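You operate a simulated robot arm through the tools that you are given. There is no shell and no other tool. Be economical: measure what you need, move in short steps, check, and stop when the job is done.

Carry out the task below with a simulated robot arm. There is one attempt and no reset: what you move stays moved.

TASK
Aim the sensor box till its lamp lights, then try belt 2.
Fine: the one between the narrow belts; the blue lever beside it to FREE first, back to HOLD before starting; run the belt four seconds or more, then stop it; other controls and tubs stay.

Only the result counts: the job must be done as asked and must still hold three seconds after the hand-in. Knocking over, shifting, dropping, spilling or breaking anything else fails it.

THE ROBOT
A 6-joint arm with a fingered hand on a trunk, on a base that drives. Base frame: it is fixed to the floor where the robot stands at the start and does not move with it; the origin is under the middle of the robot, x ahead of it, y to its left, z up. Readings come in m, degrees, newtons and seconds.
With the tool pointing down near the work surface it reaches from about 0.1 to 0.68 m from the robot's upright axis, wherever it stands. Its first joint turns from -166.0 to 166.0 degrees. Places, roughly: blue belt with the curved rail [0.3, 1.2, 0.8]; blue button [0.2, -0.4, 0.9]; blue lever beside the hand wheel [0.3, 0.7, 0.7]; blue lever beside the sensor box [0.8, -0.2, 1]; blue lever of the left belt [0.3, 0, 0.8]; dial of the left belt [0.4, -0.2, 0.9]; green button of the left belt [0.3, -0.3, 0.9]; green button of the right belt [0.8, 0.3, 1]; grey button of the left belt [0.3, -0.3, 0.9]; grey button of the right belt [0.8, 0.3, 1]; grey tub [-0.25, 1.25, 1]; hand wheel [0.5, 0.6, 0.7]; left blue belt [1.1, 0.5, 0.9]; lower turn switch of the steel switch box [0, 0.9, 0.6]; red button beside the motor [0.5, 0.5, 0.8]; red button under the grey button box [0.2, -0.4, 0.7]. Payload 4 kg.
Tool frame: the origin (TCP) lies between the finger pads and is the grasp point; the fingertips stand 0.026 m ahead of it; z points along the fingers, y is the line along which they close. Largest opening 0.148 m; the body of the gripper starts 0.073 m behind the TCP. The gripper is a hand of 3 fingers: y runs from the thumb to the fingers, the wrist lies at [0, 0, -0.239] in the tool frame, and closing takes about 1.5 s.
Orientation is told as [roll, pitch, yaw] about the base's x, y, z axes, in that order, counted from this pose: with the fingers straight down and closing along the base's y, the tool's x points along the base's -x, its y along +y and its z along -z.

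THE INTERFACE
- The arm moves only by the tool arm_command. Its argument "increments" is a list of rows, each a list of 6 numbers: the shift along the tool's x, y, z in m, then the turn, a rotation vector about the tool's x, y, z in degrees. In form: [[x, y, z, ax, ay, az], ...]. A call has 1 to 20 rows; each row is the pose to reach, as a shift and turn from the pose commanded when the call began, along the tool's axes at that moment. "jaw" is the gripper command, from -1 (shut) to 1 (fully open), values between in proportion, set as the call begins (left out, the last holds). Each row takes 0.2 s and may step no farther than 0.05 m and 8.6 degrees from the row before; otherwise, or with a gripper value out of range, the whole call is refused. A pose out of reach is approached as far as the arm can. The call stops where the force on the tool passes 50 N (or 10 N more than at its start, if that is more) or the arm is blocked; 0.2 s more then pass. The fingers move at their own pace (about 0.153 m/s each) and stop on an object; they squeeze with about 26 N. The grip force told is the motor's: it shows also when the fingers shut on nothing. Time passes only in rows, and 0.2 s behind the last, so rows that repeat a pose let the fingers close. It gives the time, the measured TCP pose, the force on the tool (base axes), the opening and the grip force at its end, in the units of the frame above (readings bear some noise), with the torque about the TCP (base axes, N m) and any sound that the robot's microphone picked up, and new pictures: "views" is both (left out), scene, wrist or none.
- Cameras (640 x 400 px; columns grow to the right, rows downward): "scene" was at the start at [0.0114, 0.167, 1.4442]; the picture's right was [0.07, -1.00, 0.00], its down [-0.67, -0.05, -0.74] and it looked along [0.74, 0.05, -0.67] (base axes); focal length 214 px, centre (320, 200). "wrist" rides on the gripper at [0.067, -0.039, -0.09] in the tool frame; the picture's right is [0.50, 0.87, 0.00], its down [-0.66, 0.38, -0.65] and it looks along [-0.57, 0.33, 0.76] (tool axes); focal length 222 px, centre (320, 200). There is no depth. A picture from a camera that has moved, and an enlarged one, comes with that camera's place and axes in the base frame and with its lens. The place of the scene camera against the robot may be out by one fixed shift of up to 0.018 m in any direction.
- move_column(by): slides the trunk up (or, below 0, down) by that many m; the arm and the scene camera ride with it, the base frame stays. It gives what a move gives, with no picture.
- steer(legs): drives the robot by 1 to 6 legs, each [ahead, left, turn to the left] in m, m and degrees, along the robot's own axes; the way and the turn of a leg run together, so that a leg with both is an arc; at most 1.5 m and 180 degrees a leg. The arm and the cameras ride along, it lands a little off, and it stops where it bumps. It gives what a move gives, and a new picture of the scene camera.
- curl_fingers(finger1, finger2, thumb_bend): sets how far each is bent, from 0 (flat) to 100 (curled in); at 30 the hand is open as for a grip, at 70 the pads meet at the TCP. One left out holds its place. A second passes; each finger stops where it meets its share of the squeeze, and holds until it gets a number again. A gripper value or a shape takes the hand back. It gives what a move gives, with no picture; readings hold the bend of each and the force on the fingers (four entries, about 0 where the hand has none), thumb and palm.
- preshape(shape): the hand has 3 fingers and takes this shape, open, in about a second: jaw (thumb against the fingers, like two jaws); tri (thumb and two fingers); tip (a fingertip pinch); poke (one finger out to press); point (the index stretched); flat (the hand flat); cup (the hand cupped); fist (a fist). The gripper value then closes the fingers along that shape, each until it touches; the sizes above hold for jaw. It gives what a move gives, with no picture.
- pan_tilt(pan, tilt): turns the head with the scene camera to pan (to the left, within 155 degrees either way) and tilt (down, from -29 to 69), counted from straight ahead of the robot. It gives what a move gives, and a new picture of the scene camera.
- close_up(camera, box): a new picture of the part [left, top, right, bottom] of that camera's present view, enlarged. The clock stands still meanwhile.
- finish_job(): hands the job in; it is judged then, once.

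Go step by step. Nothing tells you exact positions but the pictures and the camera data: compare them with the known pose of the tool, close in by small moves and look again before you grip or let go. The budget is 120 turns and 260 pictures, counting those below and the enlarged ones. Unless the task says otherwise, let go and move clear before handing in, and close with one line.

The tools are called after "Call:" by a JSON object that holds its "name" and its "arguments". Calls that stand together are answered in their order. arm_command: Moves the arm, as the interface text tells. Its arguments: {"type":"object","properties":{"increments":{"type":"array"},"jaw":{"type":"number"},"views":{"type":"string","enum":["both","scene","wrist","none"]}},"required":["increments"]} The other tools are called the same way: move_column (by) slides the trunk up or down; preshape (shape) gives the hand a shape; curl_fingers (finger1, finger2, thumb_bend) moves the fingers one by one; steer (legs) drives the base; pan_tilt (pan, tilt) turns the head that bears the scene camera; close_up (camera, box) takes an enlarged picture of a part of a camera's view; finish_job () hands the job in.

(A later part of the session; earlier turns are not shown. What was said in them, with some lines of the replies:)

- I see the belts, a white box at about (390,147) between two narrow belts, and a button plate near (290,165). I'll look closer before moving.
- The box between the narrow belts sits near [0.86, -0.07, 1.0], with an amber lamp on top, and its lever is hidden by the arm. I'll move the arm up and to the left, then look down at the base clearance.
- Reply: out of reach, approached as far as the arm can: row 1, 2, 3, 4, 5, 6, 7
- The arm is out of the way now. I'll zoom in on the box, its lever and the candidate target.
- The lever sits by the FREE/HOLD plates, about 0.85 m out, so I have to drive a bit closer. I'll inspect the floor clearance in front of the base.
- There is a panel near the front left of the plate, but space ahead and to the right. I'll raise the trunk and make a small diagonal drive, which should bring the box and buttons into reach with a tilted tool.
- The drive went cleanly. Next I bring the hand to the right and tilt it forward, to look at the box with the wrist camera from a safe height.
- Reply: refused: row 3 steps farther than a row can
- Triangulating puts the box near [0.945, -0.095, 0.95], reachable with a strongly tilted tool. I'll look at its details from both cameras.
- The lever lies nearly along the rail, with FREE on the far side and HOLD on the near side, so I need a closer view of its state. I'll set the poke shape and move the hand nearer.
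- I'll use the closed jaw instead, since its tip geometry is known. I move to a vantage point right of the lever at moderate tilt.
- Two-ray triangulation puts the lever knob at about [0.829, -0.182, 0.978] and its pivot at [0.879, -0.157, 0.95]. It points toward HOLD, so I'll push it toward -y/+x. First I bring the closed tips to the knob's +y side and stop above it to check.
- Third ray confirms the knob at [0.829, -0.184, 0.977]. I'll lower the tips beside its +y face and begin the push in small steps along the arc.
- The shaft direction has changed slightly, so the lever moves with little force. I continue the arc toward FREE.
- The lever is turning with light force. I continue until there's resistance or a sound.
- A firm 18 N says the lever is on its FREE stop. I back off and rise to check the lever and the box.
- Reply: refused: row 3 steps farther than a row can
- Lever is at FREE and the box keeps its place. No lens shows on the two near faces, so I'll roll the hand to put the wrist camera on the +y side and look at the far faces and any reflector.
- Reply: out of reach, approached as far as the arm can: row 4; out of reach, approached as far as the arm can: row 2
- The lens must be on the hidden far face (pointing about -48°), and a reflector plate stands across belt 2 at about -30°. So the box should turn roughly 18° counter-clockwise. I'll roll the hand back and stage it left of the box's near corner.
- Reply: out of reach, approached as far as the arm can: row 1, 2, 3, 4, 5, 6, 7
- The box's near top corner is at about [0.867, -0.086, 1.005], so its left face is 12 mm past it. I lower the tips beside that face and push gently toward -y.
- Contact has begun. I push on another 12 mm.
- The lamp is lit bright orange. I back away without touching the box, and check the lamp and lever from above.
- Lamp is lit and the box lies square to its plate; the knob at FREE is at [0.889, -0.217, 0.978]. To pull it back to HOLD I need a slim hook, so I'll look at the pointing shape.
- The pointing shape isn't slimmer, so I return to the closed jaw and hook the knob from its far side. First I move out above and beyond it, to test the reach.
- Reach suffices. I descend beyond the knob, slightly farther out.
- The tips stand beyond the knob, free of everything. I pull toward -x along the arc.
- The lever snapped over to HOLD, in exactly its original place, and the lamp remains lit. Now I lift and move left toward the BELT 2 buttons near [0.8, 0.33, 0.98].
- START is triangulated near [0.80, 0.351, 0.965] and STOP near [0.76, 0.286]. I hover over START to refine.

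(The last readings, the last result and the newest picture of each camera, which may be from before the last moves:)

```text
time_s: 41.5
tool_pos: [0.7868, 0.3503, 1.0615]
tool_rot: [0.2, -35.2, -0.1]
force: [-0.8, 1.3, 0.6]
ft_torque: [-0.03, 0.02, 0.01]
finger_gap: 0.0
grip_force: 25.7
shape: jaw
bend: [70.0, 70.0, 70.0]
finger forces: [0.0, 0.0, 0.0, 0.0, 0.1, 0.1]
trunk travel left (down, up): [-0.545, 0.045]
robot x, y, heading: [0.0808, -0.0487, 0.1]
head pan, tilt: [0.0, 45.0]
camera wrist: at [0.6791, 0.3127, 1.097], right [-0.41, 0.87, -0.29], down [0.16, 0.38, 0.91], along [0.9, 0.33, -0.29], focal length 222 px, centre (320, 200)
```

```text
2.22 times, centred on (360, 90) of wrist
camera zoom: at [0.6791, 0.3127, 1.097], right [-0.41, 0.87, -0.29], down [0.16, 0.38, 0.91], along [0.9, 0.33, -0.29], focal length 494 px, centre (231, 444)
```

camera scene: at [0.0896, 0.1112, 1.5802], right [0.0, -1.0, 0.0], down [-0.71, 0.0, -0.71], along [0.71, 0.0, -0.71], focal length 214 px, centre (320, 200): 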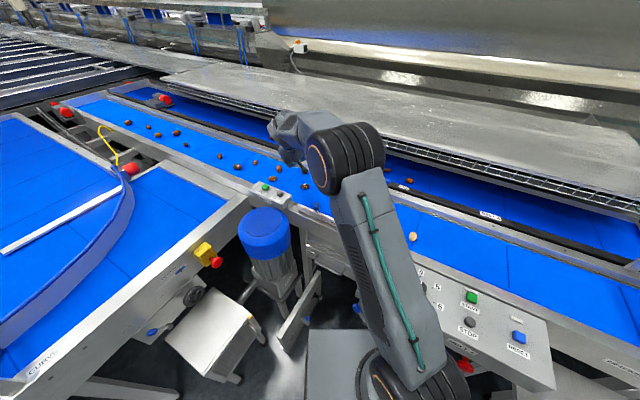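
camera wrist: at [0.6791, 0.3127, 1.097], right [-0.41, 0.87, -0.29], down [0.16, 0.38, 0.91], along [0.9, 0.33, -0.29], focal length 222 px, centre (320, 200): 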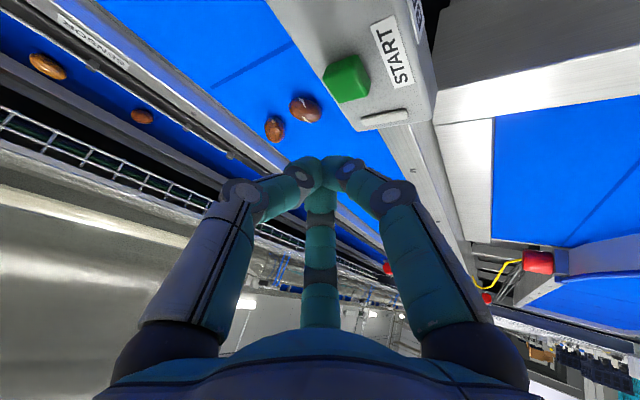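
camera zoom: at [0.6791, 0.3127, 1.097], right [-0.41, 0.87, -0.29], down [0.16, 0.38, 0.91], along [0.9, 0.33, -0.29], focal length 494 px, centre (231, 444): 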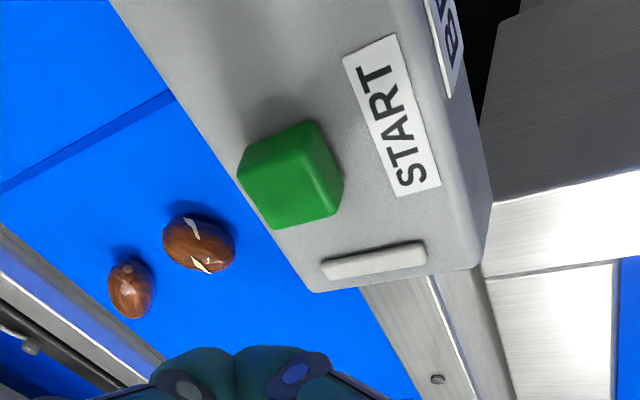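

START's centre is [0.799, 0.350, 0.97]. I press it straight down with the tips in fine steps, then lift.

Call:
{"name": "arm_command", "arguments": {"increments": [[0.018, 0, 0.023, 0, 0, 0], [0.035, 0, 0.0446, 0, 0, 0], [0.0367, 0, 0.0471, 0, 0, 0], [0.0384, 0, 0.0495, 0, 0, 0], [0.0401, 0, 0.052, 0, 0, 0], [0.0418, 0, 0.0545, 0, 0, 0]], "views": "wrist"}}

```text
time_s: 42.9
tool_pos: [0.7828, 0.3503, 0.9965]
tool_rot: [0.3, -35.4, -0.2]
force: [-0.3, -1.0, 15.7]
ft_torque: [-0.06, -0.12, -0.06]
finger_gap: 0.0002
grip_force: 25.7
shape: jaw
bend: [70.0, 70.0, 70.0]
finger forces: [0.1, 0.0, 0.1, 0.1, 0.0, 0.0]
trunk travel left (down, up): [-0.545, 0.045]
robot x, y, heading: [0.0816, -0.0527, 0.1]
head pan, tilt: [0.0, 45.0]
heard: click
camera wrist: at [0.676, 0.3121, 1.0317], right [-0.41, 0.87, -0.29], down [0.15, 0.37, 0.91], along [0.9, 0.33, -0.29], focal length 222 px, centre (320, 200)
```

wrist: 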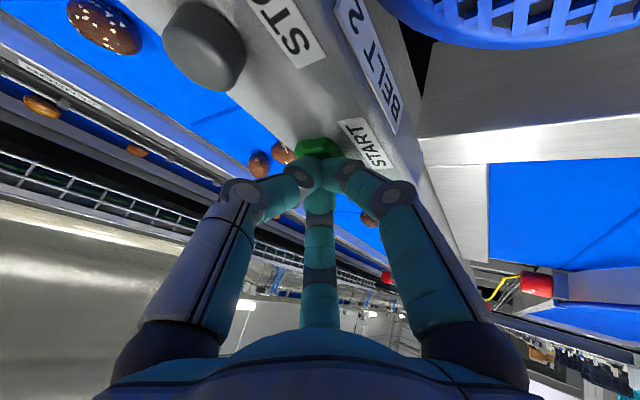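

A click, so START is pressed. I lift and hover above STOP, and check that the belt is moving.

Call:
{"name": "arm_command", "arguments": {"increments": [[-0.0287, 0, -0.041, 0, 0, 0], [-0.01, -0.035, -0.055, 0, 0, 0], [0.005, -0.066, -0.0645, 0, 0, 0]], "views": "both"}}

```text
time_s: 43.7
tool_pos: [0.741, 0.2856, 1.0429]
tool_rot: [0.1, -35.3, -0.2]
force: [0.4, 0.0, -0.4]
ft_torque: [0.03, -0.02, 0.04]
finger_gap: 0.0
grip_force: 26.4
shape: jaw
bend: [70.0, 70.0, 70.0]
finger forces: [0.0, 0.1, 0.1, 0.0, 0.0, 0.0]
trunk travel left (down, up): [-0.545, 0.045]
robot x, y, heading: [0.0811, -0.0509, -0.1]
head pan, tilt: [0.0, 45.0]
camera scene: at [0.0893, 0.1105, 1.5802], right [0.0, -1.0, 0.0], down [-0.71, 0.0, -0.71], along [0.71, 0.0, -0.71], focal length 214 px, centre (320, 200)
camera wrist: at [0.6346, 0.2469, 1.0776], right [-0.41, 0.87, -0.29], down [0.16, 0.38, 0.91], along [0.9, 0.33, -0.29], focal length 222 px, centre (320, 200)
```

scene: 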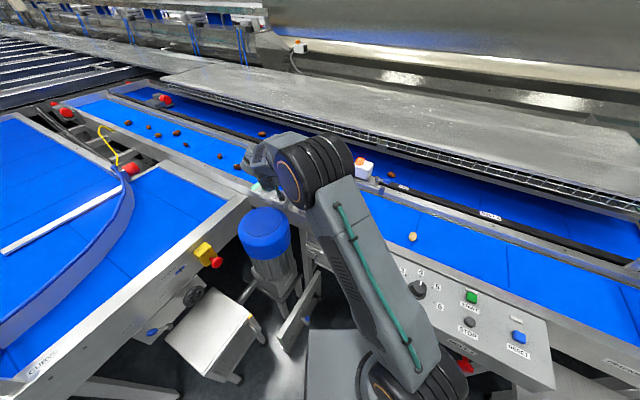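
wrist: 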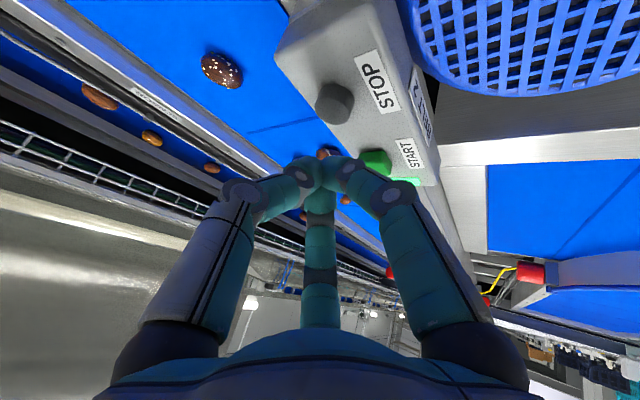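

The run strip glows green and the nuts on the far belt move. I wait over STOP so the belt runs well above four seconds.

Call:
{"name": "arm_command", "arguments": {"increments": [[0, 0, 0, 0, 0, 0], [0, 0, 0, 0, 0, 0], [0, 0, 0, 0, 0, 0], [0, 0, 0, 0, 0, 0], [0, 0, 0, 0, 0, 0], [0, 0, 0, 0, 0, 0], [0, 0, 0, 0, 0, 0], [0, 0, 0, 0, 0, 0], [0, 0, 0, 0, 0, 0], [0, 0, 0, 0, 0, 0], [0, 0, 0, 0, 0, 0], [0, 0, 0, 0, 0, 0], [0, 0, 0, 0, 0, 0], [0, 0, 0, 0, 0, 0], [0, 0, 0, 0, 0, 0], [0.01, -0.002, 0.015, 0, 0, 0], [0.021, -0.004, 0.0317, 0, 0, 0]], "views": "wrist"}}

Call:
{"name": "close_up", "arguments": {"camera": "wrist", "box": [240, 80, 440, 205]}}

```text
time_s: 47.3
tool_pos: [0.7419, 0.281, 1.0034]
tool_rot: [0.1, -35.1, -0.1]
force: [0.8, -0.3, 1.2]
ft_torque: [0.02, -0.01, 0.01]
finger_gap: 0.0001
grip_force: 25.7
shape: jaw
bend: [70.0, 70.0, 70.0]
finger forces: [0.0, 0.1, 0.0, 0.0, 0.0, 0.0]
trunk travel left (down, up): [-0.545, 0.045]
robot x, y, heading: [0.0838, -0.052, 0.2]
head pan, tilt: [0.0, 45.0]
camera wrist: at [0.6356, 0.2429, 1.039], right [-0.41, 0.87, -0.29], down [0.16, 0.38, 0.91], along [0.9, 0.33, -0.29], focal length 222 px, centre (320, 200)
```

wrist: 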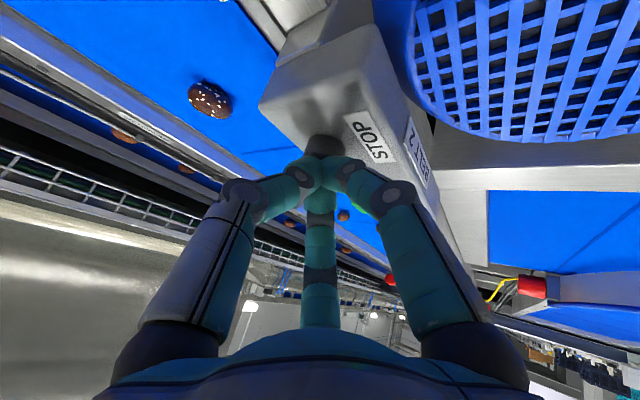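

```text
3.20 times, centred on (340, 142) of wrist
camera zoom: at [0.6356, 0.2429, 1.039], right [-0.41, 0.87, -0.29], down [0.16, 0.38, 0.91], along [0.9, 0.33, -0.29], focal length 711 px, centre (256, 384)
```

zoom: 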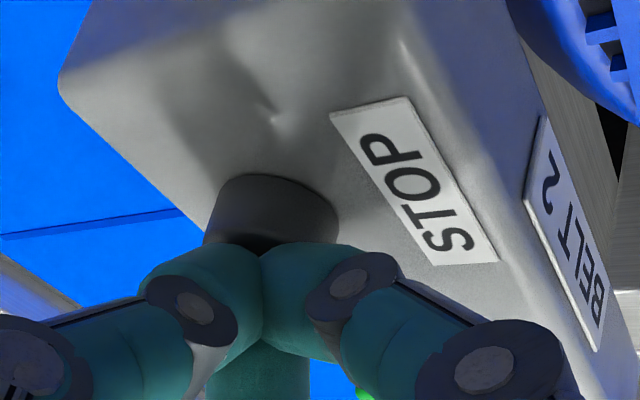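

The tips are just above STOP with about 4.6 s elapsed. I wait a moment more and press it in fine steps.

Call:
{"name": "arm_command", "arguments": {"increments": [[0, 0, 0, 0, 0, 0], [0, 0, 0, 0, 0, 0], [0, 0, 0, 0, 0, 0], [0.00172, 0, 0.00246, 0, 0, 0], [0.00344, 0, 0.0049, 0, 0, 0], [0.0052, 0, 0.0074, 0, 0, 0], [0.0069, 0, 0.0098, 0, 0, 0], [0.0086, 0, 0.0123, 0, 0, 0], [0.0103, 0, 0.0147, 0, 0, 0]], "views": "none"}}

```text
time_s: 49.3
tool_pos: [0.743, 0.2799, 0.9941]
tool_rot: [0.6, -35.8, -0.4]
force: [2.1, -2.0, 50.1]
ft_torque: [-0.16, -0.56, 0.03]
finger_gap: 0.0
grip_force: 26.1
shape: jaw
bend: [70.0, 70.0, 70.0]
finger forces: [0.1, 0.0, 0.0, 0.0, 66.9, 0.0]
trunk travel left (down, up): [-0.545, 0.045]
robot x, y, heading: [0.082, -0.0536, -0.0]
head pan, tilt: [0.0, 45.0]
heard: click
```

A click from STOP. I lift clear and move the arm back, then check the belt, lamp and lever.

Call:
{"name": "arm_command", "arguments": {"increments": [[-0.0287, 0, -0.041, 0, 0, 0], [-0.05, 0, -0.075, 0, 0, 0], [-0.045, 0.02, -0.11, 0, 0, 0], [-0.035, 0.06, -0.135, 0, 0, 0], [-0.02, 0.09, -0.16, 0, 0, 0]], "views": "scene"}}

Call:
{"name": "close_up", "arguments": {"camera": "scene", "box": [300, 130, 460, 230]}}

Call:
{"name": "close_up", "arguments": {"camera": "scene", "box": [230, 150, 326, 210]}}

```text
time_s: 50.5
tool_pos: [0.6669, 0.3699, 1.1264]
tool_rot: [0.2, -35.1, -0.2]
force: [-0.3, 0.2, 0.8]
ft_torque: [-0.02, -0.02, -0.01]
finger_gap: 0.0001
grip_force: 26.1
shape: jaw
bend: [70.0, 70.0, 70.0]
finger forces: [0.0, 0.0, 0.0, 0.0, 0.0, 0.1]
trunk travel left (down, up): [-0.545, 0.045]
robot x, y, heading: [0.0779, -0.0509, -0.1]
head pan, tilt: [0.0, 45.0]
camera scene: at [0.0895, 0.1111, 1.5802], right [0.0, -1.0, 0.0], down [-0.71, 0.0, -0.71], along [0.71, 0.0, -0.71], focal length 214 px, centre (320, 200)
```

scene: 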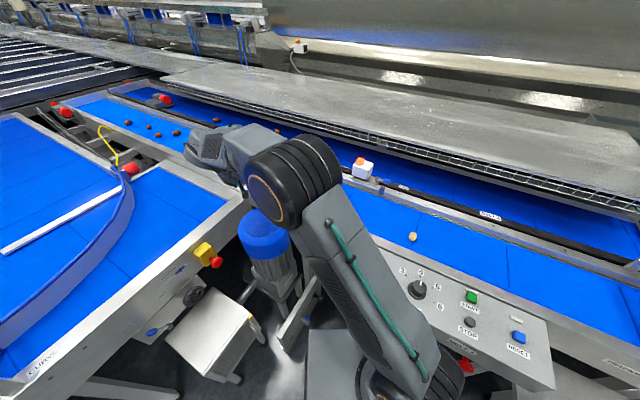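

```text
4.00 times, centred on (380, 180) of scene
camera zoom: at [0.0895, 0.1111, 1.5802], right [0.0, -1.0, 0.0], down [-0.71, 0.0, -0.71], along [0.71, 0.0, -0.71], focal length 858 px, centre (80, 280)
```

zoom: 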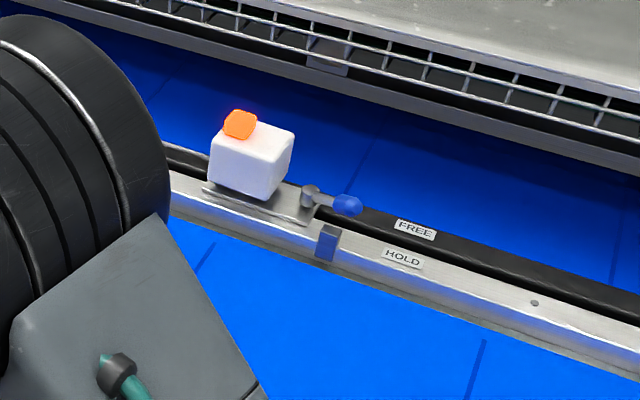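

```text
6.67 times, centred on (278, 180) of scene
camera zoom: at [0.0895, 0.1111, 1.5802], right [0.0, -1.0, 0.0], down [-0.71, 0.0, -0.71], along [0.71, 0.0, -0.71], focal length 1430 px, centre (600, 333)
```

zoom: 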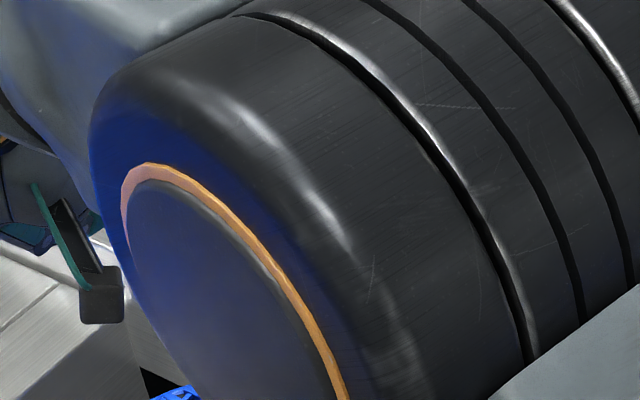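

Lamp is lit and the lever is on HOLD. I move the arm aside to see that the belt has stopped.

Call:
{"name": "arm_command", "arguments": {"increments": [[0.008, -0.04, -0.02, 0, 0, 0], [0.015, -0.08, -0.04, 0, 0, 0], [0.022, -0.12, -0.06, 0, 0, 0], [0.0286, -0.16, -0.081, 0, 0, 0], [0.0286, -0.2, -0.081, 0, 0, 0], [0.0286, -0.25, -0.081, 0, 0, 0], [0.0286, -0.3, -0.081, 0, 0, 0], [0.0286, -0.35, -0.081, 0, 0, 0], [0.0286, -0.4, -0.081, 0, 0, 0]], "views": "both"}}

Call:
{"name": "close_up", "arguments": {"camera": "scene", "box": [230, 130, 390, 230]}}

Call:
{"name": "arm_command", "arguments": {"increments": [[0, 0, 0, 0, 0, 0], [0, 0, 0, 0, 0, 0], [0, 0, 0, 0, 0, 0], [0, 0, 0, 0, 0, 0], [0, 0, 0, 0, 0, 0]], "views": "scene"}}

Call:
{"name": "close_up", "arguments": {"camera": "scene", "box": [230, 130, 390, 230]}}

```text
time_s: 52.5
tool_pos: [0.5983, -0.0314, 1.1791]
tool_rot: [0.3, -35.2, -0.2]
force: [0.6, -1.7, -0.5]
ft_torque: [0.0, -0.05, 0.0]
finger_gap: 0.0001
grip_force: 26.3
shape: jaw
bend: [70.0, 70.0, 70.0]
finger forces: [0.0, 0.0, 0.0, 0.0, 0.0, 0.1]
trunk travel left (down, up): [-0.545, 0.045]
robot x, y, heading: [0.0805, -0.0486, 0.0]
head pan, tilt: [0.0, 45.0]
camera scene: at [0.0893, 0.1105, 1.5803], right [0.0, -1.0, 0.0], down [-0.71, 0.0, -0.71], along [0.71, 0.0, -0.71], focal length 214 px, centre (320, 200)
camera wrist: at [0.4907, -0.0693, 1.215], right [-0.41, 0.87, -0.28], down [0.16, 0.37, 0.91], along [0.9, 0.33, -0.29], focal length 222 px, centre (320, 200)
```

scene: 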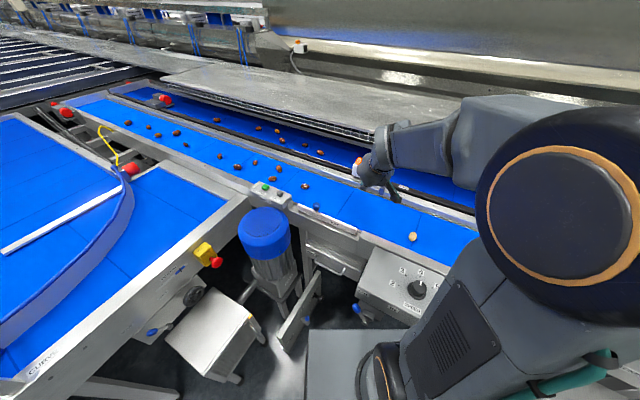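
wrist: 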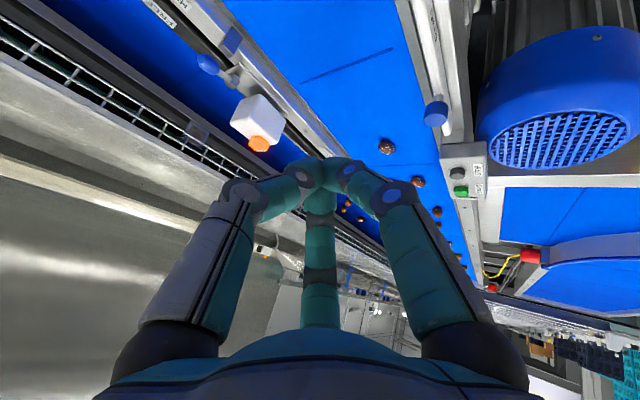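

```text
4.00 times, centred on (310, 180) of scene
camera zoom: at [0.0893, 0.1105, 1.5803], right [0.0, -1.0, 0.0], down [-0.71, 0.0, -0.71], along [0.71, 0.0, -0.71], focal length 858 px, centre (360, 280)
```

zoom: 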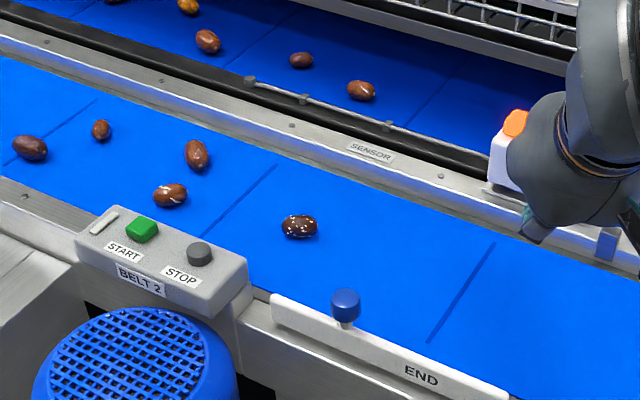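

```text
time_s: 53.7
tool_pos: [0.5992, -0.0299, 1.1781]
tool_rot: [0.3, -35.1, -0.1]
force: [0.0, 0.6, 0.3]
ft_torque: [0.0, -0.01, -0.01]
finger_gap: 0.0
grip_force: 26.5
shape: jaw
bend: [70.0, 70.0, 70.0]
finger forces: [0.0, 0.0, 0.0, 0.0, 0.0, 0.0]
trunk travel left (down, up): [-0.545, 0.045]
robot x, y, heading: [0.0812, -0.0508, -0.2]
head pan, tilt: [0.0, 45.0]
camera scene: at [0.0894, 0.1107, 1.5802], right [0.0, -1.0, 0.0], down [-0.71, 0.0, -0.71], along [0.71, 0.0, -0.71], focal length 214 px, centre (320, 200)
```

scene: 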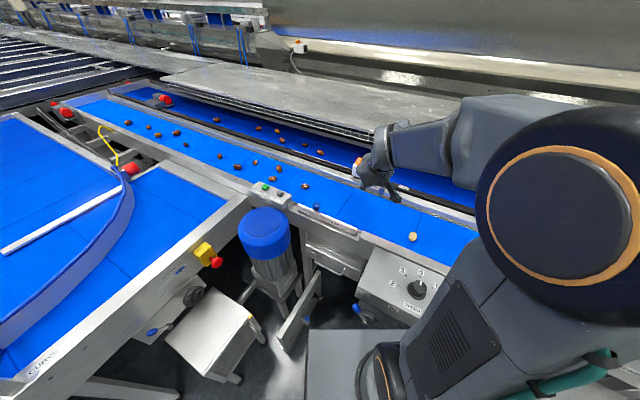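

```text
4.00 times, centred on (310, 180) of scene
camera zoom: at [0.0894, 0.1107, 1.5802], right [0.0, -1.0, 0.0], down [-0.71, 0.0, -0.71], along [0.71, 0.0, -0.71], focal length 858 px, centre (360, 280)
```

zoom: 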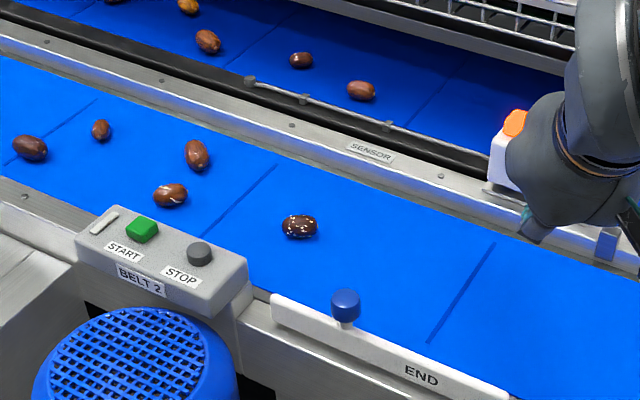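

Belt 2's nuts have moved and now stand still, the run strip is dark, the lamp is lit, the lever is on HOLD and the hand is clear. I hand in.

Call:
{"name": "finish_job", "arguments": {}}

```text
The job is handed in.
```

The sensor box is aimed with its lamp lit, and the blue lever is back on HOLD. Belt 2 ran for about six seconds and is stopped; no other controls or tubs were touched.
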